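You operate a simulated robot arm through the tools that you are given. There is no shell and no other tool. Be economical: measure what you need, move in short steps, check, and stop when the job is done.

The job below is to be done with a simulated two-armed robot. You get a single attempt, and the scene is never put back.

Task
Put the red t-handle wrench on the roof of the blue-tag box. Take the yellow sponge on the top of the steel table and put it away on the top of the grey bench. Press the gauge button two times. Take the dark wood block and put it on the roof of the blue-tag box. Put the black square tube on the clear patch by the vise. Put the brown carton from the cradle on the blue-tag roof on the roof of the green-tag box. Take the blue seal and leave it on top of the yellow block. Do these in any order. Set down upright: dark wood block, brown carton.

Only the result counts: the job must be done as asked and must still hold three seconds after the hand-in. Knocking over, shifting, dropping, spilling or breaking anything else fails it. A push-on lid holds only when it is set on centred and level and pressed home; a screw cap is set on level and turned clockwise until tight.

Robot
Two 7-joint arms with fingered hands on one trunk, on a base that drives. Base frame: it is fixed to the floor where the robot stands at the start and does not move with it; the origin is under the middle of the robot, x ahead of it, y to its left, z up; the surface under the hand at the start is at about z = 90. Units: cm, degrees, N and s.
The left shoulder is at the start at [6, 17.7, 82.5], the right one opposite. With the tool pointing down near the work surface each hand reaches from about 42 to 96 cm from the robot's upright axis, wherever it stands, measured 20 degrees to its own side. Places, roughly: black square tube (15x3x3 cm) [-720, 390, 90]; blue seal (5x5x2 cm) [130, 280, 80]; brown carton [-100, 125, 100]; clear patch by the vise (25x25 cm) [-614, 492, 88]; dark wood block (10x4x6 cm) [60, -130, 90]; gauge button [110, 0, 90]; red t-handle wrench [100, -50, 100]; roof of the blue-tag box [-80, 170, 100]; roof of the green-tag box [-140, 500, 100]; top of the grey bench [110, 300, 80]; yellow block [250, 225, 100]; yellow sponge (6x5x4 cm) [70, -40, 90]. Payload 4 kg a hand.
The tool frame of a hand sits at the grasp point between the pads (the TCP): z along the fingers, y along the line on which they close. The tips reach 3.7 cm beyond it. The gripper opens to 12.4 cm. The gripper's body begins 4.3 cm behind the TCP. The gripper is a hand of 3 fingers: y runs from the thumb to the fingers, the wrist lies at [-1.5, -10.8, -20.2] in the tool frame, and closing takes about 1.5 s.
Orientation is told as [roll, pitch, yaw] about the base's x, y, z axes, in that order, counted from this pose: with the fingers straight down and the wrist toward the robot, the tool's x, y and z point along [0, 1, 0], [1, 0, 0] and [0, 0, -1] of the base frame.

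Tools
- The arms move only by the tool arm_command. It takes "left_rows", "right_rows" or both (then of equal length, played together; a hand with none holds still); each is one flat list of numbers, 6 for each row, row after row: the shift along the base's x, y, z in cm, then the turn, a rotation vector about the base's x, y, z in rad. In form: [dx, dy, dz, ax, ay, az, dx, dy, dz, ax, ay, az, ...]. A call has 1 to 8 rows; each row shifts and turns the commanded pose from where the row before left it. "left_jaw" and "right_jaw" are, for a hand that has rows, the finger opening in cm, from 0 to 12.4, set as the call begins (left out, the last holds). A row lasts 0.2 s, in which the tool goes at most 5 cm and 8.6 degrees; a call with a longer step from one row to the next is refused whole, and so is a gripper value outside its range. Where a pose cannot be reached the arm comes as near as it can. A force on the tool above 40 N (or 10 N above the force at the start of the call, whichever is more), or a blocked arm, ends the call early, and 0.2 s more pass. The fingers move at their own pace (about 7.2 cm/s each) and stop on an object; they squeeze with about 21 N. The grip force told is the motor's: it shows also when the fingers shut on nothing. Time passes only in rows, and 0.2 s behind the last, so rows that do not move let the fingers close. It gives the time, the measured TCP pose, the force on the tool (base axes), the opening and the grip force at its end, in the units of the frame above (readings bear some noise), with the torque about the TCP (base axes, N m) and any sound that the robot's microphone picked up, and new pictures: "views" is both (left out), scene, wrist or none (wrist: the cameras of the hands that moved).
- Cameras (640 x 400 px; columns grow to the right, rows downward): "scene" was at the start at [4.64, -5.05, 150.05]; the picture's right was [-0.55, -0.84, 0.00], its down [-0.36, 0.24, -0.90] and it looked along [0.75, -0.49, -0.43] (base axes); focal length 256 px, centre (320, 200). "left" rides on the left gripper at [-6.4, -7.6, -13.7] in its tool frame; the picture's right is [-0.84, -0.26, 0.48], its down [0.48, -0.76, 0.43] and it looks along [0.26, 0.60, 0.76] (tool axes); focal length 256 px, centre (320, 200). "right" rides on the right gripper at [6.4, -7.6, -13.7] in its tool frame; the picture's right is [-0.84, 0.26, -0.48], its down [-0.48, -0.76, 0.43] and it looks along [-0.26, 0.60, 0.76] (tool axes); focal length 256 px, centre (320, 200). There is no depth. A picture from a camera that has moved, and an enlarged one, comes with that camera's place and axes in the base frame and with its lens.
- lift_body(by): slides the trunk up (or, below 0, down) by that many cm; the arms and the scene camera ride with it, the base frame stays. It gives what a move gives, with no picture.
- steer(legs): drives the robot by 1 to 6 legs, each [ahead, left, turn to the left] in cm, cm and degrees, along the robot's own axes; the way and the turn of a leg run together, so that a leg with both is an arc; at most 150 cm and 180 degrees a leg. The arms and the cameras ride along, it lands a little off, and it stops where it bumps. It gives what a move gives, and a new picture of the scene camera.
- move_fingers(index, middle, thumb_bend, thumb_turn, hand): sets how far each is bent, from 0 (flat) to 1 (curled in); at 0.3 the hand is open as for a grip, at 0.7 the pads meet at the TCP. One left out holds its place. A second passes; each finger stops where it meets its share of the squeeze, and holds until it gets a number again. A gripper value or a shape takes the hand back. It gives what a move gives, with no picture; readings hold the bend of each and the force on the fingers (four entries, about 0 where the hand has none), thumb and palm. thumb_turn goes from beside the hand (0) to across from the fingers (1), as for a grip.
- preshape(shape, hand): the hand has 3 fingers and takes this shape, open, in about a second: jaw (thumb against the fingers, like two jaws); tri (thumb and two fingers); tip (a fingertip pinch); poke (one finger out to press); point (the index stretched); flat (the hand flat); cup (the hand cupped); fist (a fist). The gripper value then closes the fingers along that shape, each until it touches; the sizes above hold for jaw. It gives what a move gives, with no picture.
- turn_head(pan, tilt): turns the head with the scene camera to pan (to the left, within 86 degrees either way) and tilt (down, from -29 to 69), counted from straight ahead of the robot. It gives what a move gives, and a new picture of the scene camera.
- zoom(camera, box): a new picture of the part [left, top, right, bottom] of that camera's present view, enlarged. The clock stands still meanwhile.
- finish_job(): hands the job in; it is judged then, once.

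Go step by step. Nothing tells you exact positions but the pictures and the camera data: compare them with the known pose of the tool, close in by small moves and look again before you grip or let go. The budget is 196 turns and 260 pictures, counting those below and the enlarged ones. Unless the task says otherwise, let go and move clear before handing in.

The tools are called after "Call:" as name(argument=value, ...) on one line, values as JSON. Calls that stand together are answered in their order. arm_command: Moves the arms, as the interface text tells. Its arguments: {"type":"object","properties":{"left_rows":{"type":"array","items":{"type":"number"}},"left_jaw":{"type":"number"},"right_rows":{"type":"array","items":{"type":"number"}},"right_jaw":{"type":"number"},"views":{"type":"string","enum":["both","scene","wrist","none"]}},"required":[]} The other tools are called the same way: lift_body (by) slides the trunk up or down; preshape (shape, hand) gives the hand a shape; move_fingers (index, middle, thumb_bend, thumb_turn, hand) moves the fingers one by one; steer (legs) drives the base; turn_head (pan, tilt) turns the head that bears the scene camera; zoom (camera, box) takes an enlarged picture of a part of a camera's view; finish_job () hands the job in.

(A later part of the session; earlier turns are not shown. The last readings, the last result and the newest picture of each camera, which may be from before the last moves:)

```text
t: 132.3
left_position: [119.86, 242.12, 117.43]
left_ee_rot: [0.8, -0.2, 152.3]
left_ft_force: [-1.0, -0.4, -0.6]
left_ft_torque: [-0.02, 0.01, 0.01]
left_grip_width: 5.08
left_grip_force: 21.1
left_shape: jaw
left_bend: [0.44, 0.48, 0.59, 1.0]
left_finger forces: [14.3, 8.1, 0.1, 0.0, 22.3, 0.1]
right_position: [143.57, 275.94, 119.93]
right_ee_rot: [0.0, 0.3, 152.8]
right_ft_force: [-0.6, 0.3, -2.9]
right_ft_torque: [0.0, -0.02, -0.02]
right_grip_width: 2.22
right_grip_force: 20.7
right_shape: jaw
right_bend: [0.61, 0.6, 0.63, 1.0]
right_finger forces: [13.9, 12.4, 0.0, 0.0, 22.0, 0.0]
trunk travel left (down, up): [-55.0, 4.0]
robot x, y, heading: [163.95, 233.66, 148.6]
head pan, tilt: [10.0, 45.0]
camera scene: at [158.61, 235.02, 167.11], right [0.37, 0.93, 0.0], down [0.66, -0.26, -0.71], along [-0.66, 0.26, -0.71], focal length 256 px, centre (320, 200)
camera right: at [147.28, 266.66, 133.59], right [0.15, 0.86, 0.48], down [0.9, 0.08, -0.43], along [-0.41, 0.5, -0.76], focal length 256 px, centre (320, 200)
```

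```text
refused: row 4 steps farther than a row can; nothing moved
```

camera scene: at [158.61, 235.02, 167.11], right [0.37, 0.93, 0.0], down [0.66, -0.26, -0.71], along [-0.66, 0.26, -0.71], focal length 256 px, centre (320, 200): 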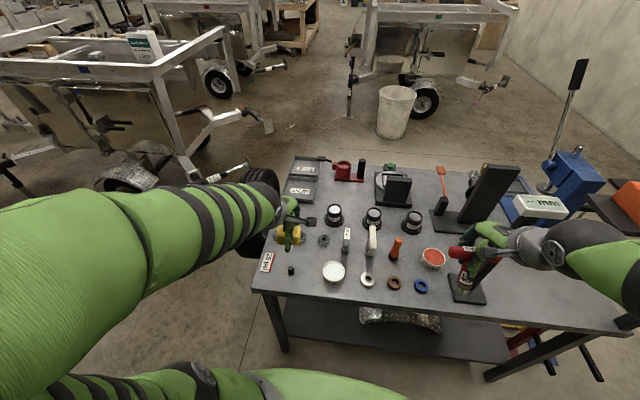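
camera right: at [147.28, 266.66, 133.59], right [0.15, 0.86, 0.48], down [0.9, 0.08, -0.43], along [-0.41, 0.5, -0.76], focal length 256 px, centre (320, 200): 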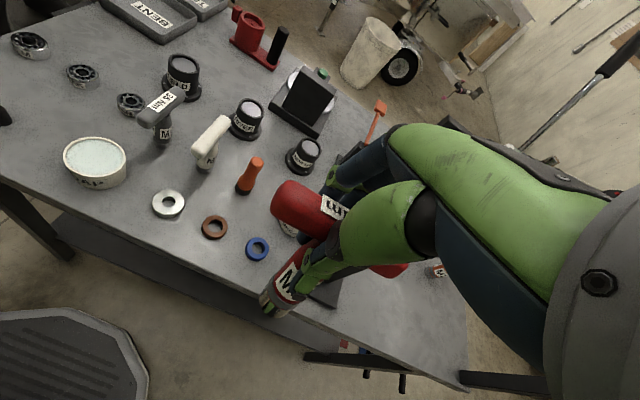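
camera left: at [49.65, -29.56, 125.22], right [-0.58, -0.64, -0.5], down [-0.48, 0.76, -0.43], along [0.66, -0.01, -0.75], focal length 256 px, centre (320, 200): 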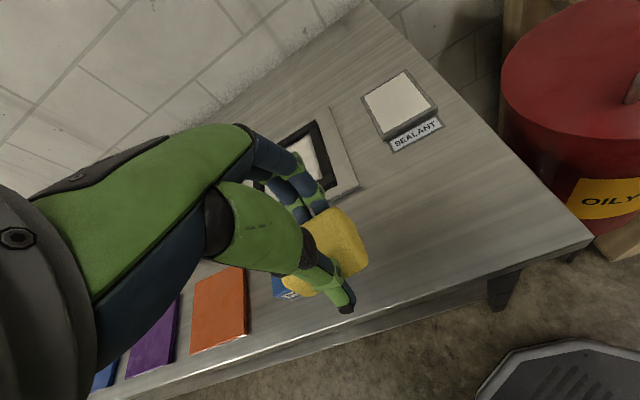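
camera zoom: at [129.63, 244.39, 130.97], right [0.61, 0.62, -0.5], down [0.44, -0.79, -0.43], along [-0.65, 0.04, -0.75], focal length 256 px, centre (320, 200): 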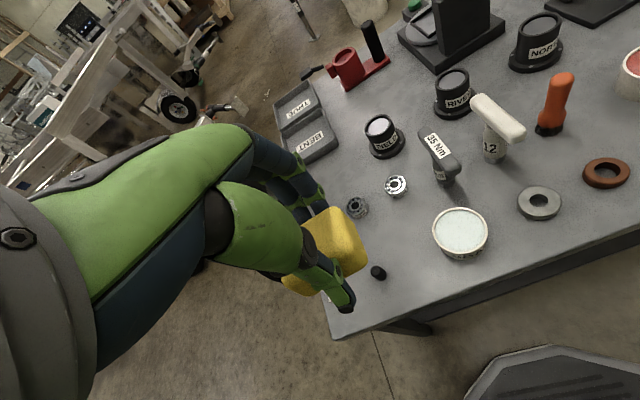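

Call:
arm_command(left_rows=[-3.6, 1.85, 0, 0, 0, 0, -3.6, 1.85, 0, 0, 0, 0, -3.6, 1.85, -2, 0, 0, 0, -3.6, 1.85, -2.5, 0, 0, 0, 0, 0, -4.5, 0, 0, 0, 0, 0, -4.5, 0, 0, 0, 0, 0, -4.5, 0, 0, 0, 0, 0, -4.5, 0, 0, 0], views="both")

```text
t: 134.1
left_position: [105.38, 249.57, 94.89]
left_ee_rot: [0.9, -0.2, 152.3]
left_ft_force: [-1.1, 0.7, 0.3]
left_ft_torque: [-0.02, -0.01, 0.0]
left_grip_width: 5.06
left_grip_force: 21.0
left_shape: jaw
left_bend: [0.45, 0.48, 0.59, 1.0]
left_finger forces: [14.1, 8.0, 0.1, 0.0, 22.3, 0.0]
right_position: [143.44, 275.83, 119.85]
right_ee_rot: [0.0, 0.2, 152.9]
right_ft_force: [-0.5, -0.6, -3.5]
right_ft_torque: [0.01, -0.04, -0.01]
right_grip_width: 2.24
right_grip_force: 21.2
right_shape: jaw
right_bend: [0.61, 0.6, 0.63, 1.0]
right_finger forces: [13.8, 12.3, 0.1, 0.0, 21.9, 0.0]
trunk travel left (down, up): [-55.0, 4.0]
robot x, y, heading: [163.56, 233.24, 148.7]
head pan, tilt: [10.0, 45.0]
camera scene: at [158.48, 235.11, 167.11], right [0.37, 0.93, 0.0], down [0.66, -0.26, -0.71], along [-0.66, 0.26, -0.71], focal length 256 px, centre (320, 200)
camera left: at [115.14, 251.82, 108.31], right [0.61, 0.62, -0.49], down [0.44, -0.79, -0.43], along [-0.65, 0.04, -0.76], focal length 256 px, centre (320, 200)
```

scene: 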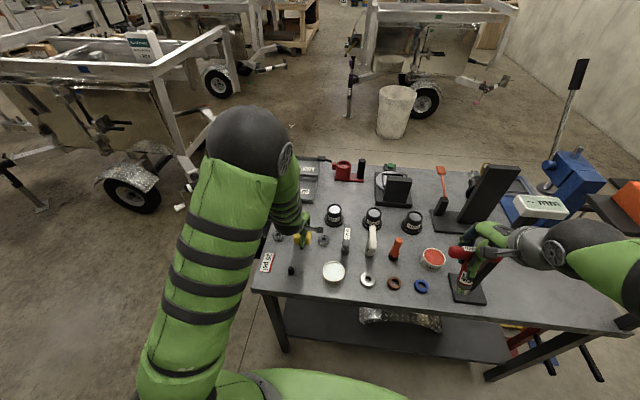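
left: 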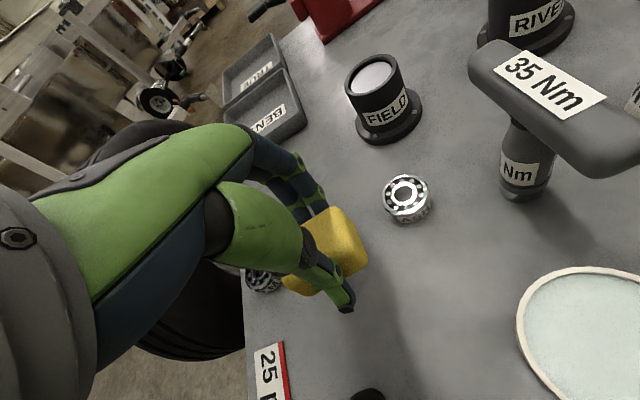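

Clear all round. Lower slowly until the sponge touches.

Call:
arm_command(left_rows=[0.6, 0, -4, 0, 0, 0, 0, 0, -4, 0, 0, 0, 0, 0, -1, 0, 0, 0, 0, 0, -0.6, 0, 0, 0, 0, 0, -0.5, 0, 0, 0, 0, 0, -0.4, 0, 0, 0], views="wrist")

```text
t: 134.7
left_position: [106.02, 249.81, 87.84]
left_ee_rot: [0.6, -1.3, 152.3]
left_ft_force: [10.0, -8.3, 35.1]
left_ft_torque: [0.0, -0.02, 0.03]
left_grip_width: 5.36
left_grip_force: 21.2
left_shape: jaw
left_bend: [0.45, 0.49, 0.58, 1.0]
left_finger forces: [12.5, 6.7, 0.0, 0.0, 43.2, 0.0]
right_position: [143.72, 275.81, 120.06]
right_ee_rot: [-0.1, 0.2, 153.0]
right_ft_force: [0.0, -0.7, -3.0]
right_ft_torque: [-0.03, -0.05, 0.02]
right_grip_width: 2.23
right_grip_force: 20.9
right_shape: jaw
right_bend: [0.61, 0.6, 0.63, 1.0]
right_finger forces: [14.0, 12.3, 0.0, 0.0, 21.9, 0.1]
trunk travel left (down, up): [-55.0, 4.0]
robot x, y, heading: [163.38, 233.61, 148.7]
head pan, tilt: [10.0, 45.0]
stopped in row 3 (left hand): the force on the tool passed its limit at 82 N (the readings are from after the stop); the commanded pose is now the measured one
camera left: at [115.94, 251.87, 101.3], right [0.6, 0.62, -0.5], down [0.44, -0.78, -0.45], along [-0.67, 0.05, -0.74], focal length 256 px, centre (320, 200)
```

left: 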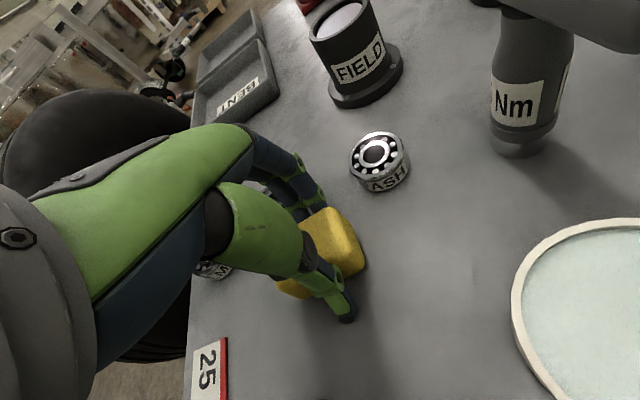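

Contact: the cart top is at about z=83.5. Ease up slightly and open.

Call:
arm_command(left_rows=[0, 0, 0.4, 0, 0, 0, 0, 0, 0, 0, 0, 0, 0, 0, 0, 0, 0, 0], views="none")

Call:
arm_command(left_rows=[0, 0, 0, 0, 0, 0, 0, 0, 0, 0, 0, 0, 0, 0, 0, 0, 0, 0, 0, 0, 0, 0, 0, 0], left_jaw=7.5, views="wrist")

```text
t: 135.5
left_position: [105.94, 249.77, 88.01]
left_ee_rot: [0.6, -1.0, 152.4]
left_ft_force: [4.1, -5.9, 13.2]
left_ft_torque: [-0.04, 0.05, 0.06]
left_grip_width: 5.34
left_grip_force: 20.3
left_shape: jaw
left_bend: [0.45, 0.49, 0.58, 1.0]
left_finger forces: [13.1, 7.0, 0.0, 0.1, 27.9, 0.1]
right_position: [143.69, 275.81, 120.05]
right_ee_rot: [0.0, 0.2, 153.0]
right_ft_force: [0.8, 0.4, -2.5]
right_ft_torque: [0.0, 0.01, -0.02]
right_grip_width: 2.23
right_grip_force: 20.9
right_shape: jaw
right_bend: [0.61, 0.6, 0.63, 1.0]
right_finger forces: [13.8, 12.3, 0.0, 0.0, 21.9, 0.1]
trunk travel left (down, up): [-55.0, 4.0]
robot x, y, heading: [163.56, 233.53, 148.4]
head pan, tilt: [10.0, 45.0]
```

```text
t: 136.5
left_position: [105.89, 249.8, 87.93]
left_ee_rot: [0.5, -1.0, 152.3]
left_ft_force: [-0.4, 0.0, 0.1]
left_ft_torque: [0.0, 0.03, 0.05]
left_grip_width: 7.46
left_grip_force: 0.1
left_shape: jaw
left_bend: [0.38, 0.42, 0.53, 0.99]
left_finger forces: [0.0, 0.0, 0.1, 0.0, 0.0, 0.1]
right_position: [143.46, 275.9, 119.98]
right_ee_rot: [0.1, 0.3, 153.0]
right_ft_force: [0.3, -1.1, -2.4]
right_ft_torque: [-0.03, -0.05, 0.02]
right_grip_width: 2.22
right_grip_force: 20.9
right_shape: jaw
right_bend: [0.61, 0.6, 0.63, 1.0]
right_finger forces: [13.9, 12.3, 0.0, 0.1, 21.9, 0.0]
trunk travel left (down, up): [-55.0, 4.0]
robot x, y, heading: [163.8, 233.82, 148.2]
head pan, tilt: [10.0, 45.0]
camera left: at [115.8, 252.0, 101.42], right [0.61, 0.62, -0.5], down [0.44, -0.78, -0.44], along [-0.66, 0.05, -0.75], focal length 256 px, centre (320, 200)
```

left: 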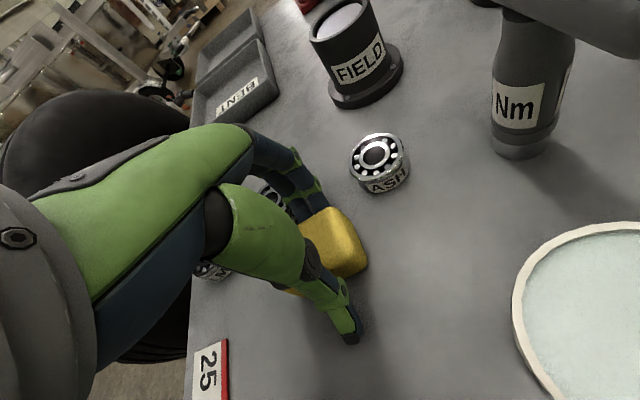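

Released. Raise the left hand, and swing the right hand (with the wrench) well to the right and back, away from the post.

Call:
arm_command(left_rows=[0, 0, 3, 0, 0, 0, 0, 0, 4.5, 0, 0, 0, 0, 0, 4.5, 0, 0, 0, 0, 0, 4.5, 0, 0, 0, 0, 0, 4.5, 0, 0, 0, 2, -1, 4, 0, 0, 0], right_rows=[4, 1.7, 0, 0, 0, -0.07, 4, 1.7, 0, 0, 0, -0.07, 4, 1.7, 0, 0, 0, -0.07, 4, 1.7, 0, 0, 0, -0.07, 4, 1.7, 0, 0, 0, -0.07, 2.4, 1.3, 0, 0, 0, -0.07], views="none")

Call:
steer(legs=[[0, -22, 1.5]])

```text
t: 137.9
left_position: [108.16, 248.73, 113.17]
left_ee_rot: [0.6, -0.9, 152.2]
left_ft_force: [-0.1, -0.4, -0.5]
left_ft_torque: [-0.01, -0.02, 0.01]
left_grip_width: 7.49
left_grip_force: 0.0
left_shape: jaw
left_bend: [0.38, 0.42, 0.53, 0.99]
left_finger forces: [0.0, 0.0, 0.0, 0.1, 0.0, 0.0]
right_position: [165.93, 286.0, 120.41]
right_ee_rot: [0.0, 0.1, 128.6]
right_ft_force: [1.6, -0.9, -2.8]
right_ft_torque: [-0.01, -0.01, -0.06]
right_grip_width: 2.21
right_grip_force: 20.9
right_shape: jaw
right_bend: [0.61, 0.6, 0.63, 1.0]
right_finger forces: [14.0, 12.2, 0.1, 0.0, 21.3, 0.1]
right hand out of reach, approached as far as the arm can: row 3
trunk travel left (down, up): [-55.0, 4.0]
robot x, y, heading: [163.62, 233.7, 148.5]
head pan, tilt: [10.0, 45.0]
```

```text
t: 139.6
left_position: [118.66, 266.06, 112.89]
left_ee_rot: [0.6, -0.9, 154.0]
left_ft_force: [0.6, -0.1, 0.0]
left_ft_torque: [-0.02, 0.03, 0.0]
left_grip_width: 7.48
left_grip_force: 0.0
left_shape: jaw
left_bend: [0.38, 0.42, 0.53, 0.99]
left_finger forces: [0.0, 0.2, 0.0, 0.0, 0.0, 0.0]
right_position: [175.45, 304.93, 120.34]
right_ee_rot: [0.1, 0.2, 130.5]
right_ft_force: [0.1, 0.5, -3.1]
right_ft_torque: [-0.03, 0.04, 0.01]
right_grip_width: 2.22
right_grip_force: 20.9
right_shape: jaw
right_bend: [0.61, 0.6, 0.63, 1.0]
right_finger forces: [14.0, 12.1, 0.1, 0.0, 21.2, 0.0]
trunk travel left (down, up): [-55.0, 4.0]
robot x, y, heading: [174.73, 251.72, 149.9]
head pan, tilt: [10.0, 45.0]
camera scene: at [169.73, 253.83, 167.11], right [0.34, 0.94, 0.0], down [0.67, -0.24, -0.71], along [-0.67, 0.24, -0.71], focal length 256 px, centre (320, 200)
```

scene: 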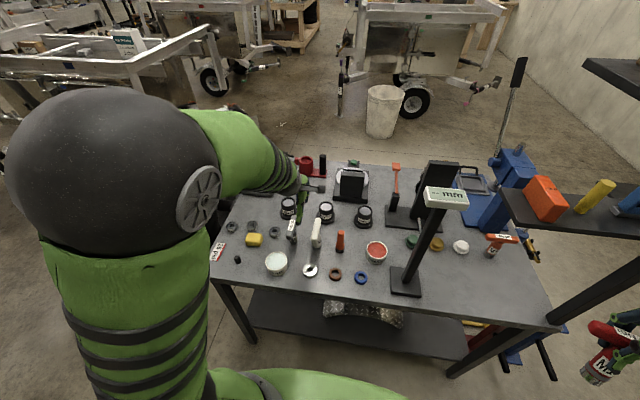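

The sponge sits on the cart, and the seal is at (132.9,282.1). Move the left hand above it.

Call:
arm_command(left_rows=[2.9, 3.2, 0, 0, 0, 0, 2.9, 3.2, 0, 0, 0, 0, 2.9, 3.2, 0, 0, 0, 0, 2.9, 3.2, 0, 0, 0, 0, 2.7, 3.2, 0, 0, 0, 0, 0, 0, -4, 0, 0, 0, 0, 0, -4, 0, 0, 0, 0, 0, 0, 0, 0, 0], left_jaw=9, views="both")

```text
t: 141.4
left_position: [132.82, 282.11, 104.91]
left_ee_rot: [0.6, -1.1, 154.0]
left_ft_force: [0.8, 0.1, 0.5]
left_ft_torque: [-0.01, 0.0, 0.01]
left_grip_width: 8.97
left_grip_force: 0.1
left_shape: jaw
left_bend: [0.34, 0.37, 0.49, 0.99]
left_finger forces: [0.1, 0.0, 0.1, 0.0, 0.0, 0.0]
right_position: [175.26, 304.86, 120.33]
right_ee_rot: [0.0, 0.2, 130.5]
right_ft_force: [-0.3, -0.7, -2.4]
right_ft_torque: [0.0, 0.0, 0.01]
right_grip_width: 2.22
right_grip_force: 21.3
right_shape: jaw
right_bend: [0.61, 0.6, 0.63, 1.0]
right_finger forces: [13.8, 12.2, 0.0, 0.1, 21.2, 0.0]
trunk travel left (down, up): [-55.0, 4.0]
robot x, y, heading: [175.12, 252.63, 150.3]
head pan, tilt: [10.0, 45.0]
camera scene: at [169.65, 253.65, 167.11], right [0.34, 0.94, 0.0], down [0.67, -0.24, -0.71], along [-0.67, 0.24, -0.71], focal length 256 px, centre (320, 200)
camera left: at [142.69, 284.51, 118.39], right [0.59, 0.64, -0.5], down [0.46, -0.77, -0.44], along [-0.66, 0.03, -0.75], focal length 256 px, centre (320, 200)
```

scene: 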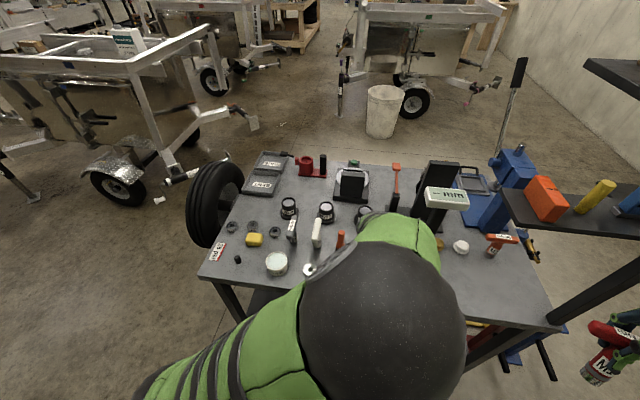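
left: 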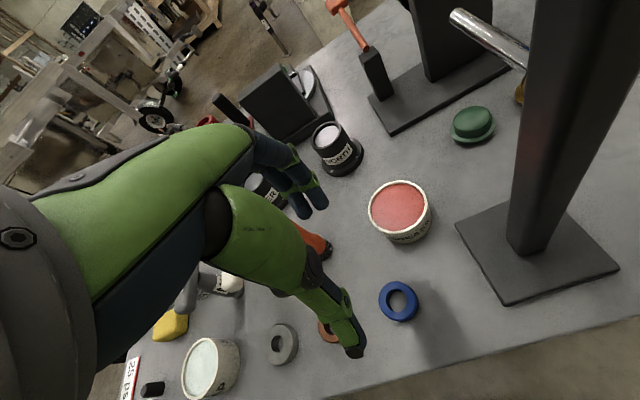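

Well centred. Lower slowly to the ring.

Call:
arm_command(left_rows=[0.3, 0, -4, 0, 0, 0, 0, 0, -4, 0, 0, 0, 0, 0, -4, 0, 0, 0, 0, 0, -3, 0, 0, 0, 0, 0, -1, 0, 0, 0, 0, 0, -0.5, 0, 0, 0, 0, 0, -0.3, 0, 0, 0], views="wrist")

```text
t: 143.0
left_position: [133.18, 281.93, 88.23]
left_ee_rot: [0.5, -1.0, 154.0]
left_ft_force: [-0.7, -0.2, -0.7]
left_ft_torque: [0.01, 0.02, 0.02]
left_grip_width: 8.98
left_grip_force: 0.0
left_shape: jaw
left_bend: [0.34, 0.37, 0.49, 0.99]
left_finger forces: [0.0, 0.0, 0.0, 0.0, 0.1, 0.1]
right_position: [175.23, 304.78, 120.21]
right_ee_rot: [0.2, 0.2, 130.5]
right_ft_force: [0.6, -0.3, -2.3]
right_ft_torque: [-0.03, 0.0, 0.02]
right_grip_width: 2.25
right_grip_force: 20.4
right_shape: jaw
right_bend: [0.61, 0.6, 0.63, 1.0]
right_finger forces: [14.0, 12.3, 0.0, 0.0, 21.3, 0.1]
trunk travel left (down, up): [-55.0, 4.0]
robot x, y, heading: [175.02, 252.47, 149.9]
head pan, tilt: [10.0, 45.0]
camera left: at [143.05, 284.4, 101.59], right [0.59, 0.64, -0.5], down [0.46, -0.77, -0.44], along [-0.66, 0.03, -0.75], focal length 256 px, centre (320, 200)
```

left: 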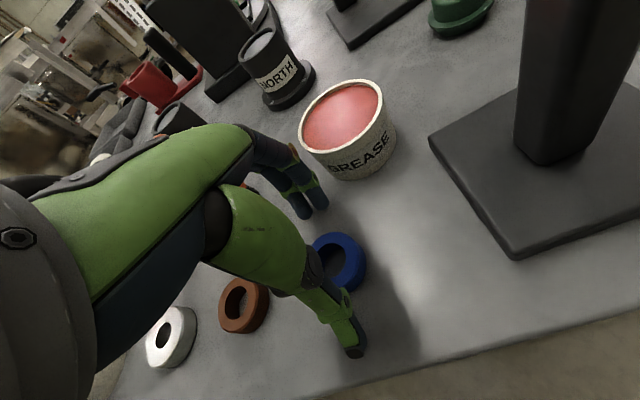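

The ring lies between thumb and fingers. Lower another half centimetre and close.

Call:
arm_command(left_rows=[0, 0, -0.6, 0, 0, 0, 0, 0, 0, 0, 0, 0], views="none")

Call:
arm_command(left_rows=[0, 0, 0, 0, 0, 0, 0, 0, 0, 0, 0, 0, 0, 0, 0, 0, 0, 0, 0, 0, 0, 0, 0, 0, 0, 0, 0, 0, 0, 0, 0, 0, 0, 0, 0, 0], left_jaw=2, views="wrist")

```text
t: 143.6
left_position: [133.36, 282.09, 87.65]
left_ee_rot: [0.6, -1.0, 154.0]
left_ft_force: [0.2, -1.6, 8.6]
left_ft_torque: [0.15, 0.28, 0.03]
left_grip_width: 8.93
left_grip_force: 0.0
left_shape: jaw
left_bend: [0.34, 0.37, 0.49, 0.99]
left_finger forces: [4.9, 2.1, 0.0, 0.0, 1.4, 0.1]
right_position: [175.34, 304.83, 120.31]
right_ee_rot: [0.1, 0.2, 130.4]
right_ft_force: [0.0, 1.8, -3.7]
right_ft_torque: [-0.04, -0.01, -0.03]
right_grip_width: 2.22
right_grip_force: 20.9
right_shape: jaw
right_bend: [0.61, 0.6, 0.63, 1.0]
right_finger forces: [13.9, 12.2, 0.1, 0.0, 21.2, 0.0]
trunk travel left (down, up): [-55.0, 4.0]
robot x, y, heading: [174.37, 252.48, 150.3]
head pan, tilt: [10.0, 45.0]
```

```text
t: 145.0
left_position: [133.32, 281.95, 87.68]
left_ee_rot: [0.6, -1.1, 153.9]
left_ft_force: [16.2, -5.8, 21.8]
left_ft_torque: [-0.55, -1.21, 0.09]
left_grip_width: 4.97
left_grip_force: 20.2
left_shape: jaw
left_bend: [0.51, 0.54, 0.57, 1.0]
left_finger forces: [7.3, 0.9, 0.1, 0.0, 28.4, 0.0]
right_position: [175.49, 304.87, 120.25]
right_ee_rot: [0.0, 0.1, 130.5]
right_ft_force: [-0.3, 0.4, -3.0]
right_ft_torque: [0.02, 0.03, -0.01]
right_grip_width: 2.21
right_grip_force: 21.0
right_shape: jaw
right_bend: [0.61, 0.6, 0.63, 1.0]
right_finger forces: [13.9, 12.2, 0.1, 0.0, 21.2, 0.1]
trunk travel left (down, up): [-55.0, 4.0]
robot x, y, heading: [174.73, 252.63, 150.4]
head pan, tilt: [10.0, 45.0]
camera left: at [143.22, 284.35, 101.09], right [0.59, 0.64, -0.5], down [0.46, -0.77, -0.44], along [-0.66, 0.03, -0.75], focal length 256 px, centre (320, 200)
```

left: 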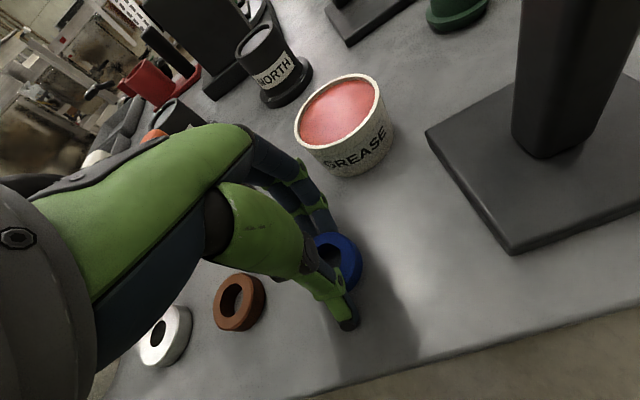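

The ring is gripped; lift gently and check.

Call:
arm_command(left_rows=[0, 0, 1, 0, 0, 0, 0, 0, 2, 0, 0, 0, 0, 0, 4, 0, 0, 0, 0, 0, 4, 0, 0, 0, 0, 0, 4, 0, 0, 0, 0, 0, 4, 0, 0, 0, 0, 0, 4, 0, 0, 0], views="wrist")

```text
t: 146.6
left_position: [133.13, 281.78, 110.81]
left_ee_rot: [0.6, -0.9, 154.0]
left_ft_force: [-0.6, -0.4, -0.1]
left_ft_torque: [0.0, 0.02, -0.03]
left_grip_width: 4.57
left_grip_force: 21.3
left_shape: jaw
left_bend: [0.48, 0.51, 0.6, 1.0]
left_finger forces: [13.1, 5.5, 0.1, 0.1, 18.2, 0.0]
right_position: [175.33, 304.86, 120.35]
right_ee_rot: [0.0, 0.2, 130.5]
right_ft_force: [0.5, 0.2, -3.3]
right_ft_torque: [-0.02, 0.03, 0.0]
right_grip_width: 2.21
right_grip_force: 21.4
right_shape: jaw
right_bend: [0.61, 0.6, 0.63, 1.0]
right_finger forces: [13.9, 12.3, 0.0, 0.0, 21.2, 0.1]
trunk travel left (down, up): [-55.0, 4.0]
robot x, y, heading: [174.61, 252.38, 150.2]
head pan, tilt: [10.0, 45.0]
camera left: at [143.05, 284.33, 124.19], right [0.59, 0.64, -0.5], down [0.46, -0.77, -0.44], along [-0.66, 0.03, -0.75], focal length 256 px, centre (320, 200)
```

left: 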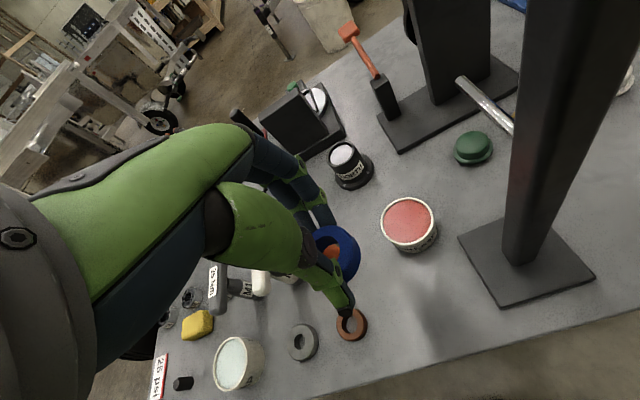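

Seal held. Before turning around I must get away from the post: retract and raise the left hand, drive back along the corridor, then turn left half a circle.

Call:
arm_command(left_rows=[-0.6, -4, 2.5, 0, 0, 0, -0.6, -4, 2.5, 0, 0, 0, -0.6, -4, 2.5, 0, 0, 0, -0.6, -4, 2.5, 0, 0, 0, 0, -2, 0, 0, 0, 0], views="none")

Call:
steer(legs=[[0, 55, 0], [0, 0, 90], [0, 0, 90]])

Call:
turn_head(pan=20, tilt=30)

```text
t: 147.8
left_position: [130.89, 263.87, 120.58]
left_ee_rot: [0.6, -1.0, 154.1]
left_ft_force: [0.7, 0.3, -0.4]
left_ft_torque: [0.0, -0.03, -0.01]
left_grip_width: 4.58
left_grip_force: 20.8
left_shape: jaw
left_bend: [0.48, 0.51, 0.6, 1.0]
left_finger forces: [13.1, 5.6, 0.1, 0.1, 18.0, 0.0]
right_position: [175.42, 304.8, 120.32]
right_ee_rot: [0.0, 0.2, 130.5]
right_ft_force: [0.0, 0.6, -2.6]
right_ft_torque: [-0.02, 0.03, 0.03]
right_grip_width: 2.23
right_grip_force: 21.0
right_shape: jaw
right_bend: [0.61, 0.6, 0.63, 1.0]
right_finger forces: [13.9, 12.2, 0.1, 0.1, 21.1, 0.1]
trunk travel left (down, up): [-55.0, 4.0]
robot x, y, heading: [174.94, 252.55, 150.1]
head pan, tilt: [10.0, 45.0]
```

```text
t: 158.7
left_position: [191.34, 193.72, 120.66]
left_ee_rot: [0.6, -1.0, -25.2]
left_ft_force: [0.8, 0.8, 0.3]
left_ft_torque: [-0.03, 0.02, -0.04]
left_grip_width: 4.52
left_grip_force: 20.4
left_shape: jaw
left_bend: [0.48, 0.51, 0.6, 1.0]
left_finger forces: [12.8, 5.4, 0.0, 0.1, 17.7, 0.0]
right_position: [147.41, 152.21, 120.36]
right_ee_rot: [0.0, 0.3, -48.8]
right_ft_force: [-1.3, -0.4, -2.9]
right_ft_torque: [0.02, -0.03, 0.01]
right_grip_width: 2.18
right_grip_force: 20.7
right_shape: jaw
right_bend: [0.61, 0.6, 0.64, 1.0]
right_finger forces: [13.9, 11.4, 0.1, 0.0, 19.7, 0.1]
trunk travel left (down, up): [-55.0, 4.0]
robot x, y, heading: [147.47, 204.85, -28.9]
head pan, tilt: [10.0, 45.0]
camera scene: at [152.32, 203.39, 167.11], right [-0.33, -0.95, 0.0], down [-0.67, 0.23, -0.71], along [0.67, -0.23, -0.71], focal length 256 px, centre (320, 200)
```

scene: 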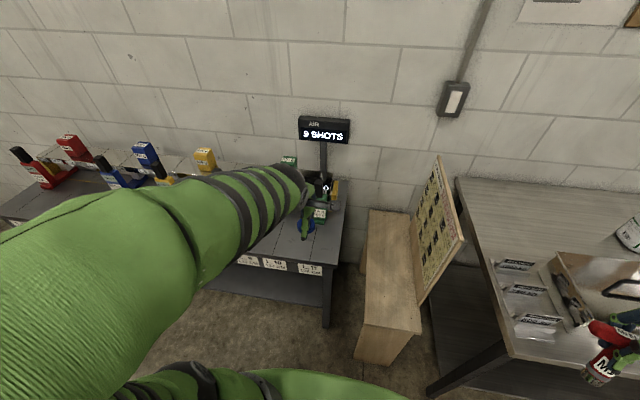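

```text
t: 159.4
left_position: [191.3, 193.75, 120.57]
left_ee_rot: [0.5, -1.1, -25.3]
left_ft_force: [0.8, -0.7, 0.1]
left_ft_torque: [-0.01, -0.04, -0.01]
left_grip_width: 4.52
left_grip_force: 20.9
left_shape: jaw
left_bend: [0.48, 0.51, 0.6, 1.0]
left_finger forces: [12.9, 5.5, 0.0, 0.0, 17.6, 0.1]
right_position: [147.5, 152.13, 120.31]
right_ee_rot: [0.1, 0.2, -48.8]
right_ft_force: [0.5, 0.8, -3.9]
right_ft_torque: [0.01, -0.01, -0.02]
right_grip_width: 2.18
right_grip_force: 21.1
right_shape: jaw
right_bend: [0.61, 0.6, 0.64, 1.0]
right_finger forces: [13.8, 11.5, 0.0, 0.1, 19.7, 0.1]
trunk travel left (down, up): [-55.0, 4.0]
robot x, y, heading: [147.48, 204.42, -29.2]
head pan, tilt: [20.0, 30.0]
camera scene: at [153.56, 204.61, 169.37], right [-0.16, -0.99, 0.0], down [-0.49, 0.08, -0.87], along [0.85, -0.14, -0.5], focal length 256 px, centre (320, 200)
```

scene: 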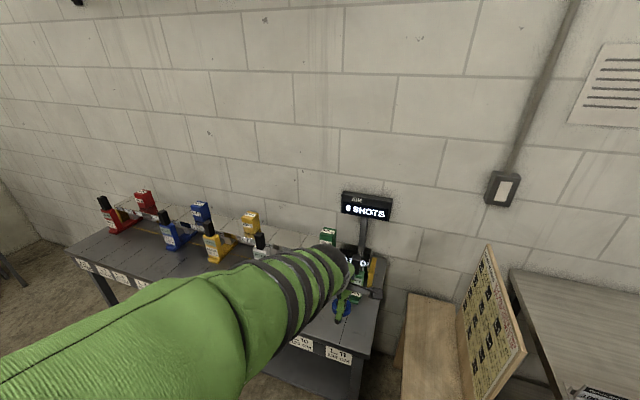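

The yellow block is near (253,221), top about z=104. Shift left 50 cm along the bench and a bit forward.

Call:
steer(legs=[[0, 50, -1], [9, 0, 0]])

Call:
turn_head(pan=-5, tilt=35)

```text
t: 163.1
left_position: [223.96, 231.53, 120.42]
left_ee_rot: [0.6, -1.0, -26.8]
left_ft_force: [0.7, -1.8, -0.1]
left_ft_torque: [0.01, 0.06, 0.01]
left_grip_width: 4.53
left_grip_force: 21.5
left_shape: jaw
left_bend: [0.48, 0.51, 0.6, 1.0]
left_finger forces: [13.0, 5.5, 0.0, 0.0, 17.8, 0.0]
right_position: [179.12, 191.24, 120.25]
right_ee_rot: [0.0, 0.3, -50.4]
right_ft_force: [1.0, 0.3, -3.3]
right_ft_torque: [0.05, 0.03, -0.01]
right_grip_width: 2.18
right_grip_force: 21.1
right_shape: jaw
right_bend: [0.61, 0.6, 0.64, 1.0]
right_finger forces: [13.9, 11.6, 0.0, 0.0, 19.8, 0.0]
trunk travel left (down, up): [-55.0, 4.0]
robot x, y, heading: [180.22, 243.68, -30.5]
head pan, tilt: [20.0, 30.0]
camera scene: at [186.56, 243.49, 169.37], right [-0.18, -0.98, 0.0], down [-0.49, 0.09, -0.87], along [0.85, -0.16, -0.5], focal length 256 px, centre (320, 200)
```

scene: 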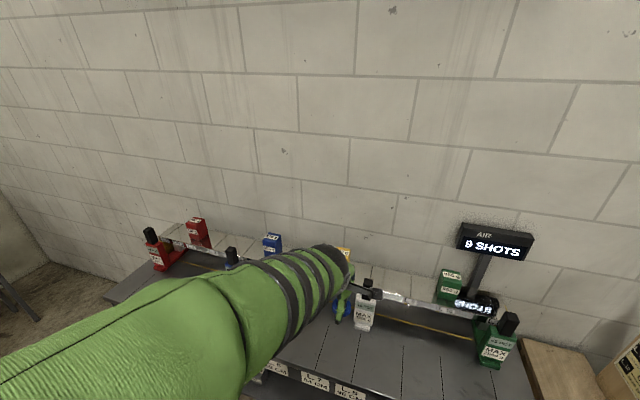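

```text
t: 164.0
left_position: [223.76, 231.71, 120.6]
left_ee_rot: [0.7, -1.0, -26.8]
left_ft_force: [-0.3, 0.4, -0.8]
left_ft_torque: [0.02, 0.01, -0.04]
left_grip_width: 4.54
left_grip_force: 21.6
left_shape: jaw
left_bend: [0.48, 0.51, 0.6, 1.0]
left_finger forces: [12.9, 5.5, 0.1, 0.1, 17.9, 0.1]
right_position: [178.89, 191.44, 120.29]
right_ee_rot: [0.1, 0.2, -50.3]
right_ft_force: [0.5, 0.1, -3.1]
right_ft_torque: [0.06, 0.01, 0.0]
right_grip_width: 2.17
right_grip_force: 20.8
right_shape: jaw
right_bend: [0.61, 0.6, 0.64, 1.0]
right_finger forces: [13.9, 11.6, 0.0, 0.1, 19.8, 0.1]
trunk travel left (down, up): [-55.0, 4.0]
robot x, y, heading: [180.29, 243.8, -30.4]
head pan, tilt: [-5.0, 35.0]
camera scene: at [184.67, 240.14, 168.59], right [-0.58, -0.81, 0.0], down [-0.47, 0.33, -0.82], along [0.67, -0.48, -0.57], focal length 256 px, centre (320, 200)
```

scene: 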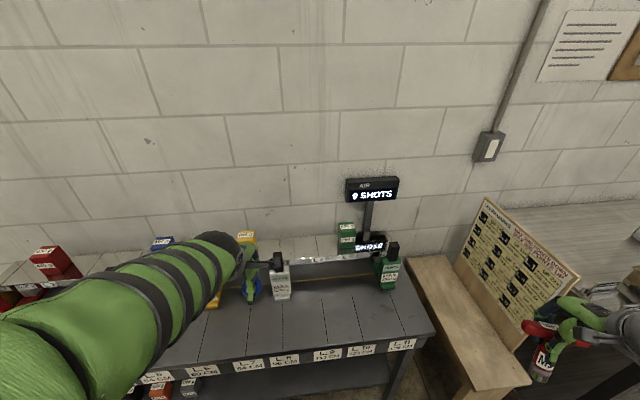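

Check through the left wrist camera.

Call:
zoom(camera="left", box=[0, 0, 640, 400])

```text
1.00 times, centred on (320, 200) of left (not enlarged: the box is as wide or as high as the picture)
camera zoom: at [213.91, 229.43, 133.93], right [-0.6, -0.63, -0.5], down [-0.45, 0.77, -0.44], along [0.66, -0.04, -0.75], focal length 256 px, centre (320, 200)
```

zoom: 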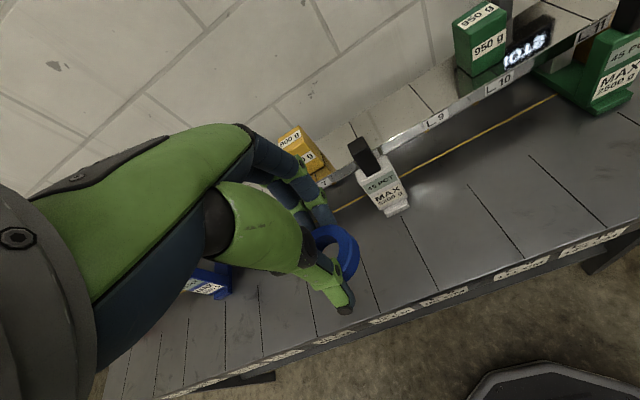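

The yellow block is just beyond the fingers. Raise slightly and move over it.

Call:
arm_command(left_rows=[3.5, -1.2, 1, 0, 0, 0, 3.5, -1.2, 1, 0, 0, 0, 3.5, -1.2, 0, 0, 0, 0, 3.5, -1.2, 0, 0, 0, 0, 3.5, -1.2, 0, 0, 0, 0, 3.5, -1.2, 0, 0, 0, 0, 0, 0, 0, 0, 0, 0], views="both")

```text
t: 165.6
left_position: [244.85, 224.54, 122.55]
left_ee_rot: [0.6, -1.0, -26.8]
left_ft_force: [0.5, -0.1, 0.1]
left_ft_torque: [0.04, 0.01, -0.01]
left_grip_width: 4.55
left_grip_force: 20.7
left_shape: jaw
left_bend: [0.48, 0.51, 0.6, 1.0]
left_finger forces: [12.9, 5.5, 0.0, 0.1, 17.8, 0.1]
right_position: [178.81, 191.38, 120.27]
right_ee_rot: [0.1, 0.2, -50.4]
right_ft_force: [0.3, 0.6, -2.1]
right_ft_torque: [0.02, 0.0, 0.03]
right_grip_width: 2.17
right_grip_force: 21.2
right_shape: jaw
right_bend: [0.61, 0.6, 0.64, 1.0]
right_finger forces: [13.7, 11.7, 0.0, 0.0, 19.8, 0.0]
trunk travel left (down, up): [-55.0, 4.0]
robot x, y, heading: [179.8, 243.51, -30.5]
head pan, tilt: [-5.0, 35.0]
camera scene: at [184.58, 240.16, 168.6], right [-0.58, -0.81, 0.0], down [-0.47, 0.33, -0.82], along [0.67, -0.48, -0.57], focal length 256 px, centre (320, 200)
camera left: at [234.86, 222.27, 136.01], right [-0.6, -0.63, -0.5], down [-0.45, 0.77, -0.44], along [0.66, -0.04, -0.75], focal length 256 px, centre (320, 200)
```

scene: 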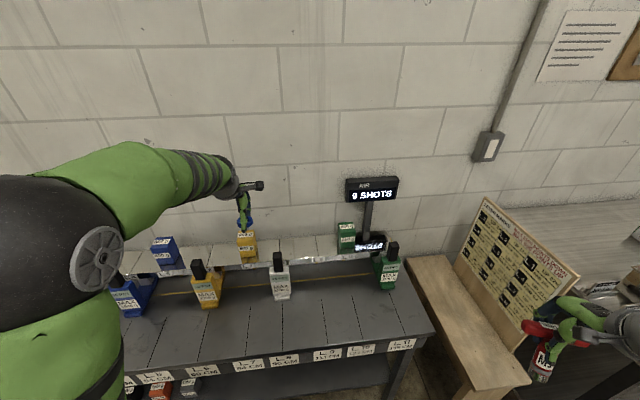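
left: 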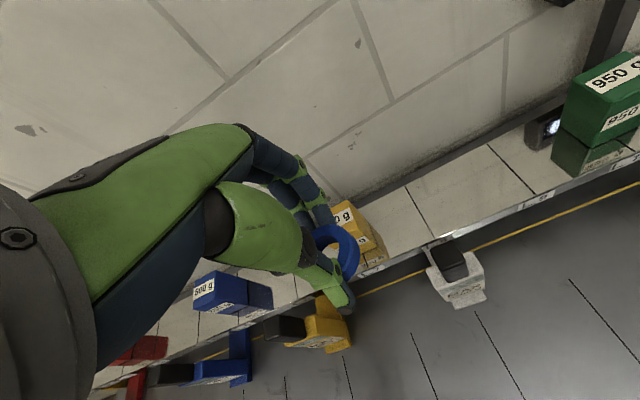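

Zoom to place the block's corners exactly.

Call:
zoom(camera="scene", box=[200, 190, 300, 280])

Call:
zoom(camera="left", box=[290, 170, 450, 300])

```text
4.44 times, centred on (250, 235) of scene
camera zoom: at [184.58, 240.16, 168.6], right [-0.58, -0.81, 0.0], down [-0.47, 0.33, -0.82], along [0.67, -0.48, -0.57], focal length 1138 px, centre (631, 44)
```

zoom: 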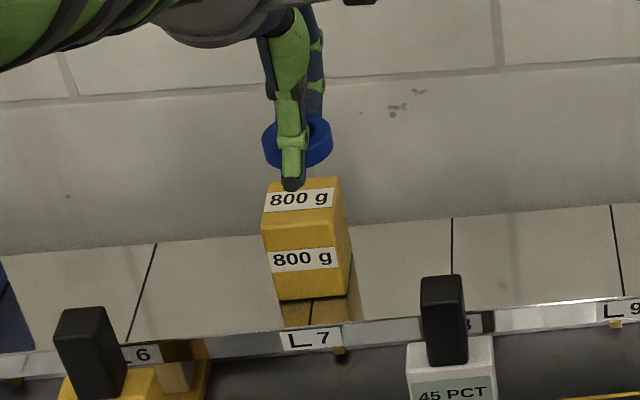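

```text
3.08 times, centred on (370, 235) of left
camera zoom: at [234.86, 222.27, 136.01], right [-0.6, -0.63, -0.5], down [-0.45, 0.77, -0.44], along [0.66, -0.04, -0.75], focal length 788 px, centre (166, 92)
```

zoom: 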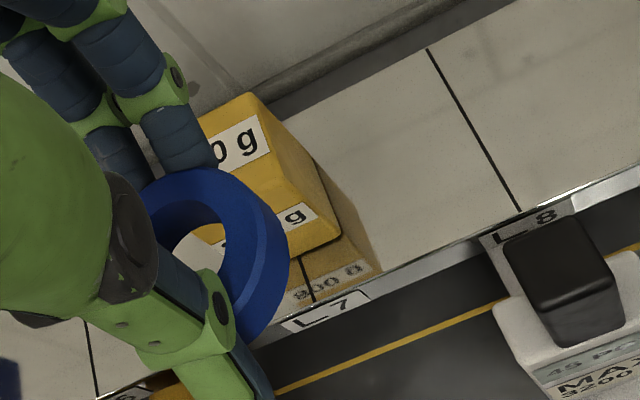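

Block top centre about (257.9,221.3), z=103.5; the ring is held about (0.5,-0.7) off the TCP. Move over it and lower partway.

Call:
arm_command(left_rows=[4.2, -0.8, 0, 0, 0, 0, 4.2, -0.8, 0, 0, 0, 0, 4.1, -0.9, 0, 0, 0, 0, 0, 0, -4, 0, 0, 0, 0, 0, -4, 0, 0, 0, 0, 0, -3, 0, 0, 0, 0, 0, 0, 0, 0, 0], views="none")

Call:
zoom(camera="scene", box=[200, 190, 300, 280])

Call:
zoom(camera="left", box=[250, 170, 450, 320])

```text
t: 167.2
left_position: [257.44, 221.76, 111.65]
left_ee_rot: [0.6, -1.0, -26.8]
left_ft_force: [0.4, 0.1, -0.6]
left_ft_torque: [0.0, -0.04, 0.02]
left_grip_width: 4.55
left_grip_force: 20.8
left_shape: jaw
left_bend: [0.48, 0.51, 0.6, 1.0]
left_finger forces: [12.8, 5.3, 0.1, 0.0, 17.8, 0.0]
right_position: [178.87, 191.36, 120.38]
right_ee_rot: [0.1, 0.3, -50.3]
right_ft_force: [0.2, -0.8, -2.6]
right_ft_torque: [-0.01, -0.04, 0.01]
right_grip_width: 2.16
right_grip_force: 20.7
right_shape: jaw
right_bend: [0.61, 0.6, 0.64, 1.0]
right_finger forces: [13.8, 11.6, 0.1, 0.0, 19.7, 0.0]
trunk travel left (down, up): [-55.0, 4.0]
robot x, y, heading: [180.16, 243.91, -30.3]
head pan, tilt: [-5.0, 35.0]
```

```text
4.44 times, centred on (250, 235) of scene
camera zoom: at [184.66, 240.15, 168.59], right [-0.58, -0.81, 0.0], down [-0.47, 0.33, -0.82], along [0.67, -0.48, -0.57], focal length 1138 px, centre (631, 44)
```

zoom: 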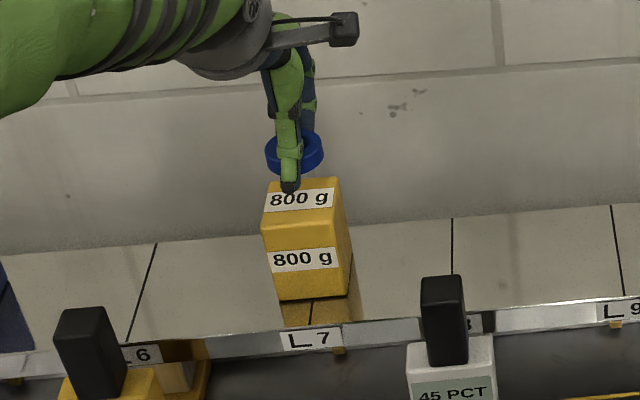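

```text
2.67 times, centred on (350, 245) of left
camera zoom: at [247.46, 219.44, 124.97], right [-0.6, -0.63, -0.5], down [-0.45, 0.77, -0.44], along [0.66, -0.04, -0.75], focal length 683 px, centre (240, 80)
```

zoom: 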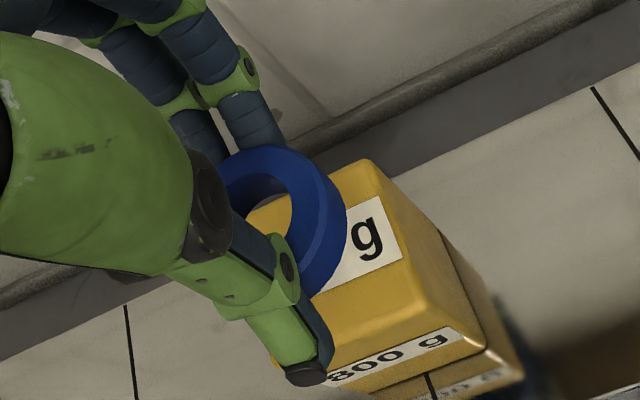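

Ring is centred over the block. Lower gently to contact.

Call:
arm_command(left_rows=[0, 0.2, -2, 0, 0, 0, 0, 0, -1, 0, 0, 0, 0, 0, -0.5, 0, 0, 0, 0, 0, -0.3, 0, 0, 0, 0, 0, -0.2, 0, 0, 0], views="wrist")

```text
t: 168.4
left_position: [257.38, 222.2, 107.54]
left_ee_rot: [0.5, -1.0, -26.8]
left_ft_force: [0.2, 0.2, 0.5]
left_ft_torque: [-0.01, 0.01, 0.02]
left_grip_width: 4.56
left_grip_force: 21.0
left_shape: jaw
left_bend: [0.48, 0.51, 0.6, 1.0]
left_finger forces: [12.9, 5.4, 0.0, 0.1, 17.8, 0.1]
right_position: [178.99, 191.41, 120.26]
right_ee_rot: [-0.1, 0.3, -50.3]
right_ft_force: [0.6, 0.1, -3.1]
right_ft_torque: [0.03, 0.0, 0.02]
right_grip_width: 2.2
right_grip_force: 20.7
right_shape: jaw
right_bend: [0.61, 0.6, 0.64, 1.0]
right_finger forces: [13.8, 11.6, 0.1, 0.0, 19.9, 0.0]
trunk travel left (down, up): [-55.0, 4.0]
robot x, y, heading: [180.3, 243.9, -30.6]
head pan, tilt: [-5.0, 35.0]
camera left: at [247.46, 219.9, 120.93], right [-0.6, -0.63, -0.5], down [-0.45, 0.77, -0.44], along [0.66, -0.04, -0.75], focal length 256 px, centre (320, 200)
```

left: 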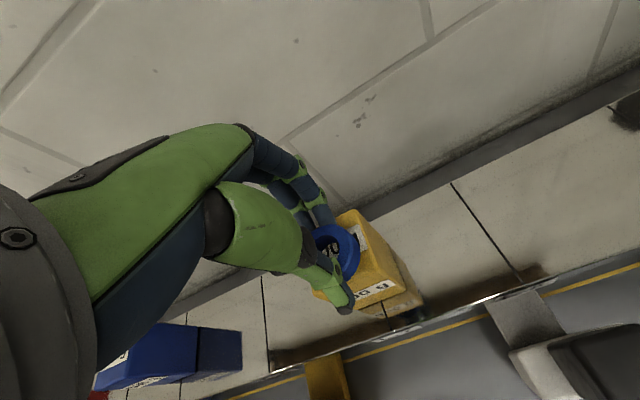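

No contact yet; continue by small steps.

Call:
arm_command(left_rows=[0, 0, -0.25, 0, 0, 0, 0, 0, -0.25, 0, 0, 0, 0, 0, -0.2, 0, 0, 0], views="none")

```text
t: 169.2
left_position: [257.46, 222.12, 106.9]
left_ee_rot: [0.6, -1.1, -26.8]
left_ft_force: [-0.1, -1.1, -1.4]
left_ft_torque: [0.01, 0.02, -0.02]
left_grip_width: 4.53
left_grip_force: 21.3
left_shape: jaw
left_bend: [0.48, 0.51, 0.6, 1.0]
left_finger forces: [12.9, 5.3, 0.0, 0.0, 17.8, 0.0]
right_position: [178.97, 191.35, 120.33]
right_ee_rot: [0.2, 0.3, -50.3]
right_ft_force: [-0.5, 0.6, -3.0]
right_ft_torque: [0.02, 0.02, -0.01]
right_grip_width: 2.17
right_grip_force: 20.7
right_shape: jaw
right_bend: [0.61, 0.6, 0.64, 1.0]
right_finger forces: [13.8, 11.6, 0.0, 0.0, 19.8, 0.1]
trunk travel left (down, up): [-55.0, 4.0]
robot x, y, heading: [180.17, 244.08, -30.5]
head pan, tilt: [-5.0, 35.0]
```

Call:
arm_command(left_rows=[0, 0, -0.25, 0, 0, 0, 0, 0, -0.25, 0, 0, 0, 0, 0, -0.2, 0, 0, 0], views="none")

Call:
zoom(camera="scene", box=[200, 190, 300, 280])

```text
t: 170.0
left_position: [257.34, 222.24, 106.29]
left_ee_rot: [0.6, -1.1, -26.9]
left_ft_force: [-0.1, 0.9, 8.4]
left_ft_torque: [-0.05, -0.15, 0.02]
left_grip_width: 4.54
left_grip_force: 21.0
left_shape: jaw
left_bend: [0.48, 0.51, 0.6, 1.0]
left_finger forces: [12.8, 5.9, 0.0, 0.1, 20.2, 0.0]
right_position: [178.92, 191.39, 120.29]
right_ee_rot: [0.1, 0.2, -50.3]
right_ft_force: [0.5, 0.5, -3.2]
right_ft_torque: [0.02, 0.02, -0.01]
right_grip_width: 2.19
right_grip_force: 21.5
right_shape: jaw
right_bend: [0.61, 0.6, 0.64, 1.0]
right_finger forces: [13.8, 11.6, 0.0, 0.0, 19.9, 0.1]
trunk travel left (down, up): [-55.0, 4.0]
robot x, y, heading: [180.13, 243.68, -30.6]
head pan, tilt: [-5.0, 35.0]
```

```text
4.44 times, centred on (250, 235) of scene
camera zoom: at [184.58, 240.18, 168.62], right [-0.58, -0.81, 0.0], down [-0.47, 0.33, -0.82], along [0.67, -0.48, -0.57], focal length 1138 px, centre (631, 44)
```

zoom: 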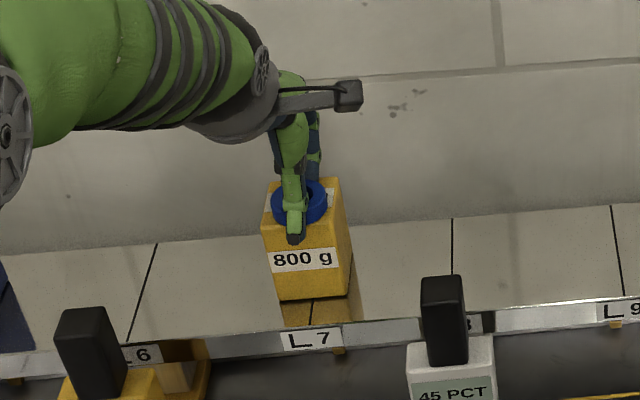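

Contact; the ring is on the block's top. Open gently.

Call:
arm_command(left_rows=[0, 0, 0.15, 0, 0, 0, 0, 0, 0, 0, 0, 0, 0, 0, 0, 0, 0, 0, 0, 0, 0, 0, 0, 0], left_jaw=6.5, views="none")

Call:
arm_command(left_rows=[0, 0, 1, 0, 0, 0, 0, 0, 3, 0, 0, 0, 0, 0, 4, 0, 0, 0, 0, 0, 4, 0, 0, 0, 0, 0, 4, 0, 0, 0], views="none")

Call:
zoom(camera="scene", box=[200, 190, 300, 280])

```text
t: 171.0
left_position: [257.33, 222.14, 106.23]
left_ee_rot: [0.7, -1.0, -26.8]
left_ft_force: [-0.6, 0.4, -0.1]
left_ft_torque: [0.06, -0.03, 0.02]
left_grip_width: 6.47
left_grip_force: 0.0
left_shape: jaw
left_bend: [0.41, 0.45, 0.55, 1.0]
left_finger forces: [0.0, 0.0, 0.0, 0.0, 0.0, 0.0]
right_position: [178.84, 191.38, 120.32]
right_ee_rot: [0.2, 0.3, -50.2]
right_ft_force: [0.4, -0.3, -3.2]
right_ft_torque: [0.01, 0.01, -0.03]
right_grip_width: 2.17
right_grip_force: 20.9
right_shape: jaw
right_bend: [0.61, 0.6, 0.64, 1.0]
right_finger forces: [13.7, 11.7, 0.0, 0.0, 19.9, 0.0]
trunk travel left (down, up): [-55.0, 4.0]
robot x, y, heading: [179.86, 243.97, -30.8]
head pan, tilt: [-5.0, 35.0]
```

```text
t: 172.2
left_position: [257.25, 222.32, 122.29]
left_ee_rot: [0.6, -1.0, -26.7]
left_ft_force: [-0.3, 0.4, -0.2]
left_ft_torque: [0.0, -0.01, 0.03]
left_grip_width: 6.47
left_grip_force: 0.0
left_shape: jaw
left_bend: [0.41, 0.45, 0.55, 1.0]
left_finger forces: [0.1, 0.0, 0.0, 0.2, 0.1, 0.0]
right_position: [178.82, 191.41, 120.36]
right_ee_rot: [0.1, 0.2, -50.3]
right_ft_force: [-0.4, -0.3, -2.5]
right_ft_torque: [0.01, 0.01, -0.02]
right_grip_width: 2.16
right_grip_force: 21.1
right_shape: jaw
right_bend: [0.61, 0.6, 0.64, 1.0]
right_finger forces: [13.7, 11.6, 0.0, 0.0, 19.8, 0.0]
trunk travel left (down, up): [-55.0, 4.0]
robot x, y, heading: [180.11, 243.52, -30.6]
head pan, tilt: [-5.0, 35.0]
```

```text
4.44 times, centred on (250, 235) of scene
camera zoom: at [184.61, 240.16, 168.59], right [-0.58, -0.81, 0.0], down [-0.47, 0.33, -0.82], along [0.67, -0.48, -0.57], focal length 1138 px, centre (631, 44)
```

zoom: 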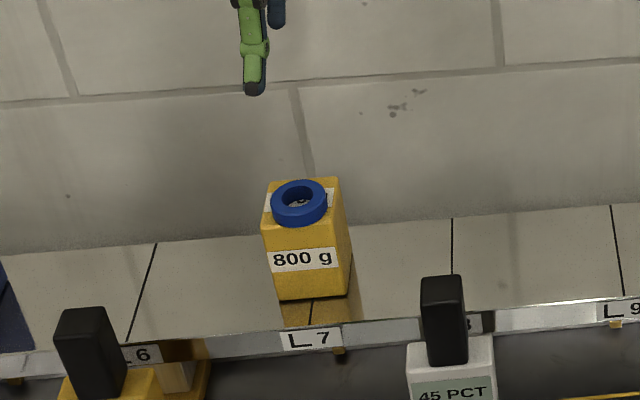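

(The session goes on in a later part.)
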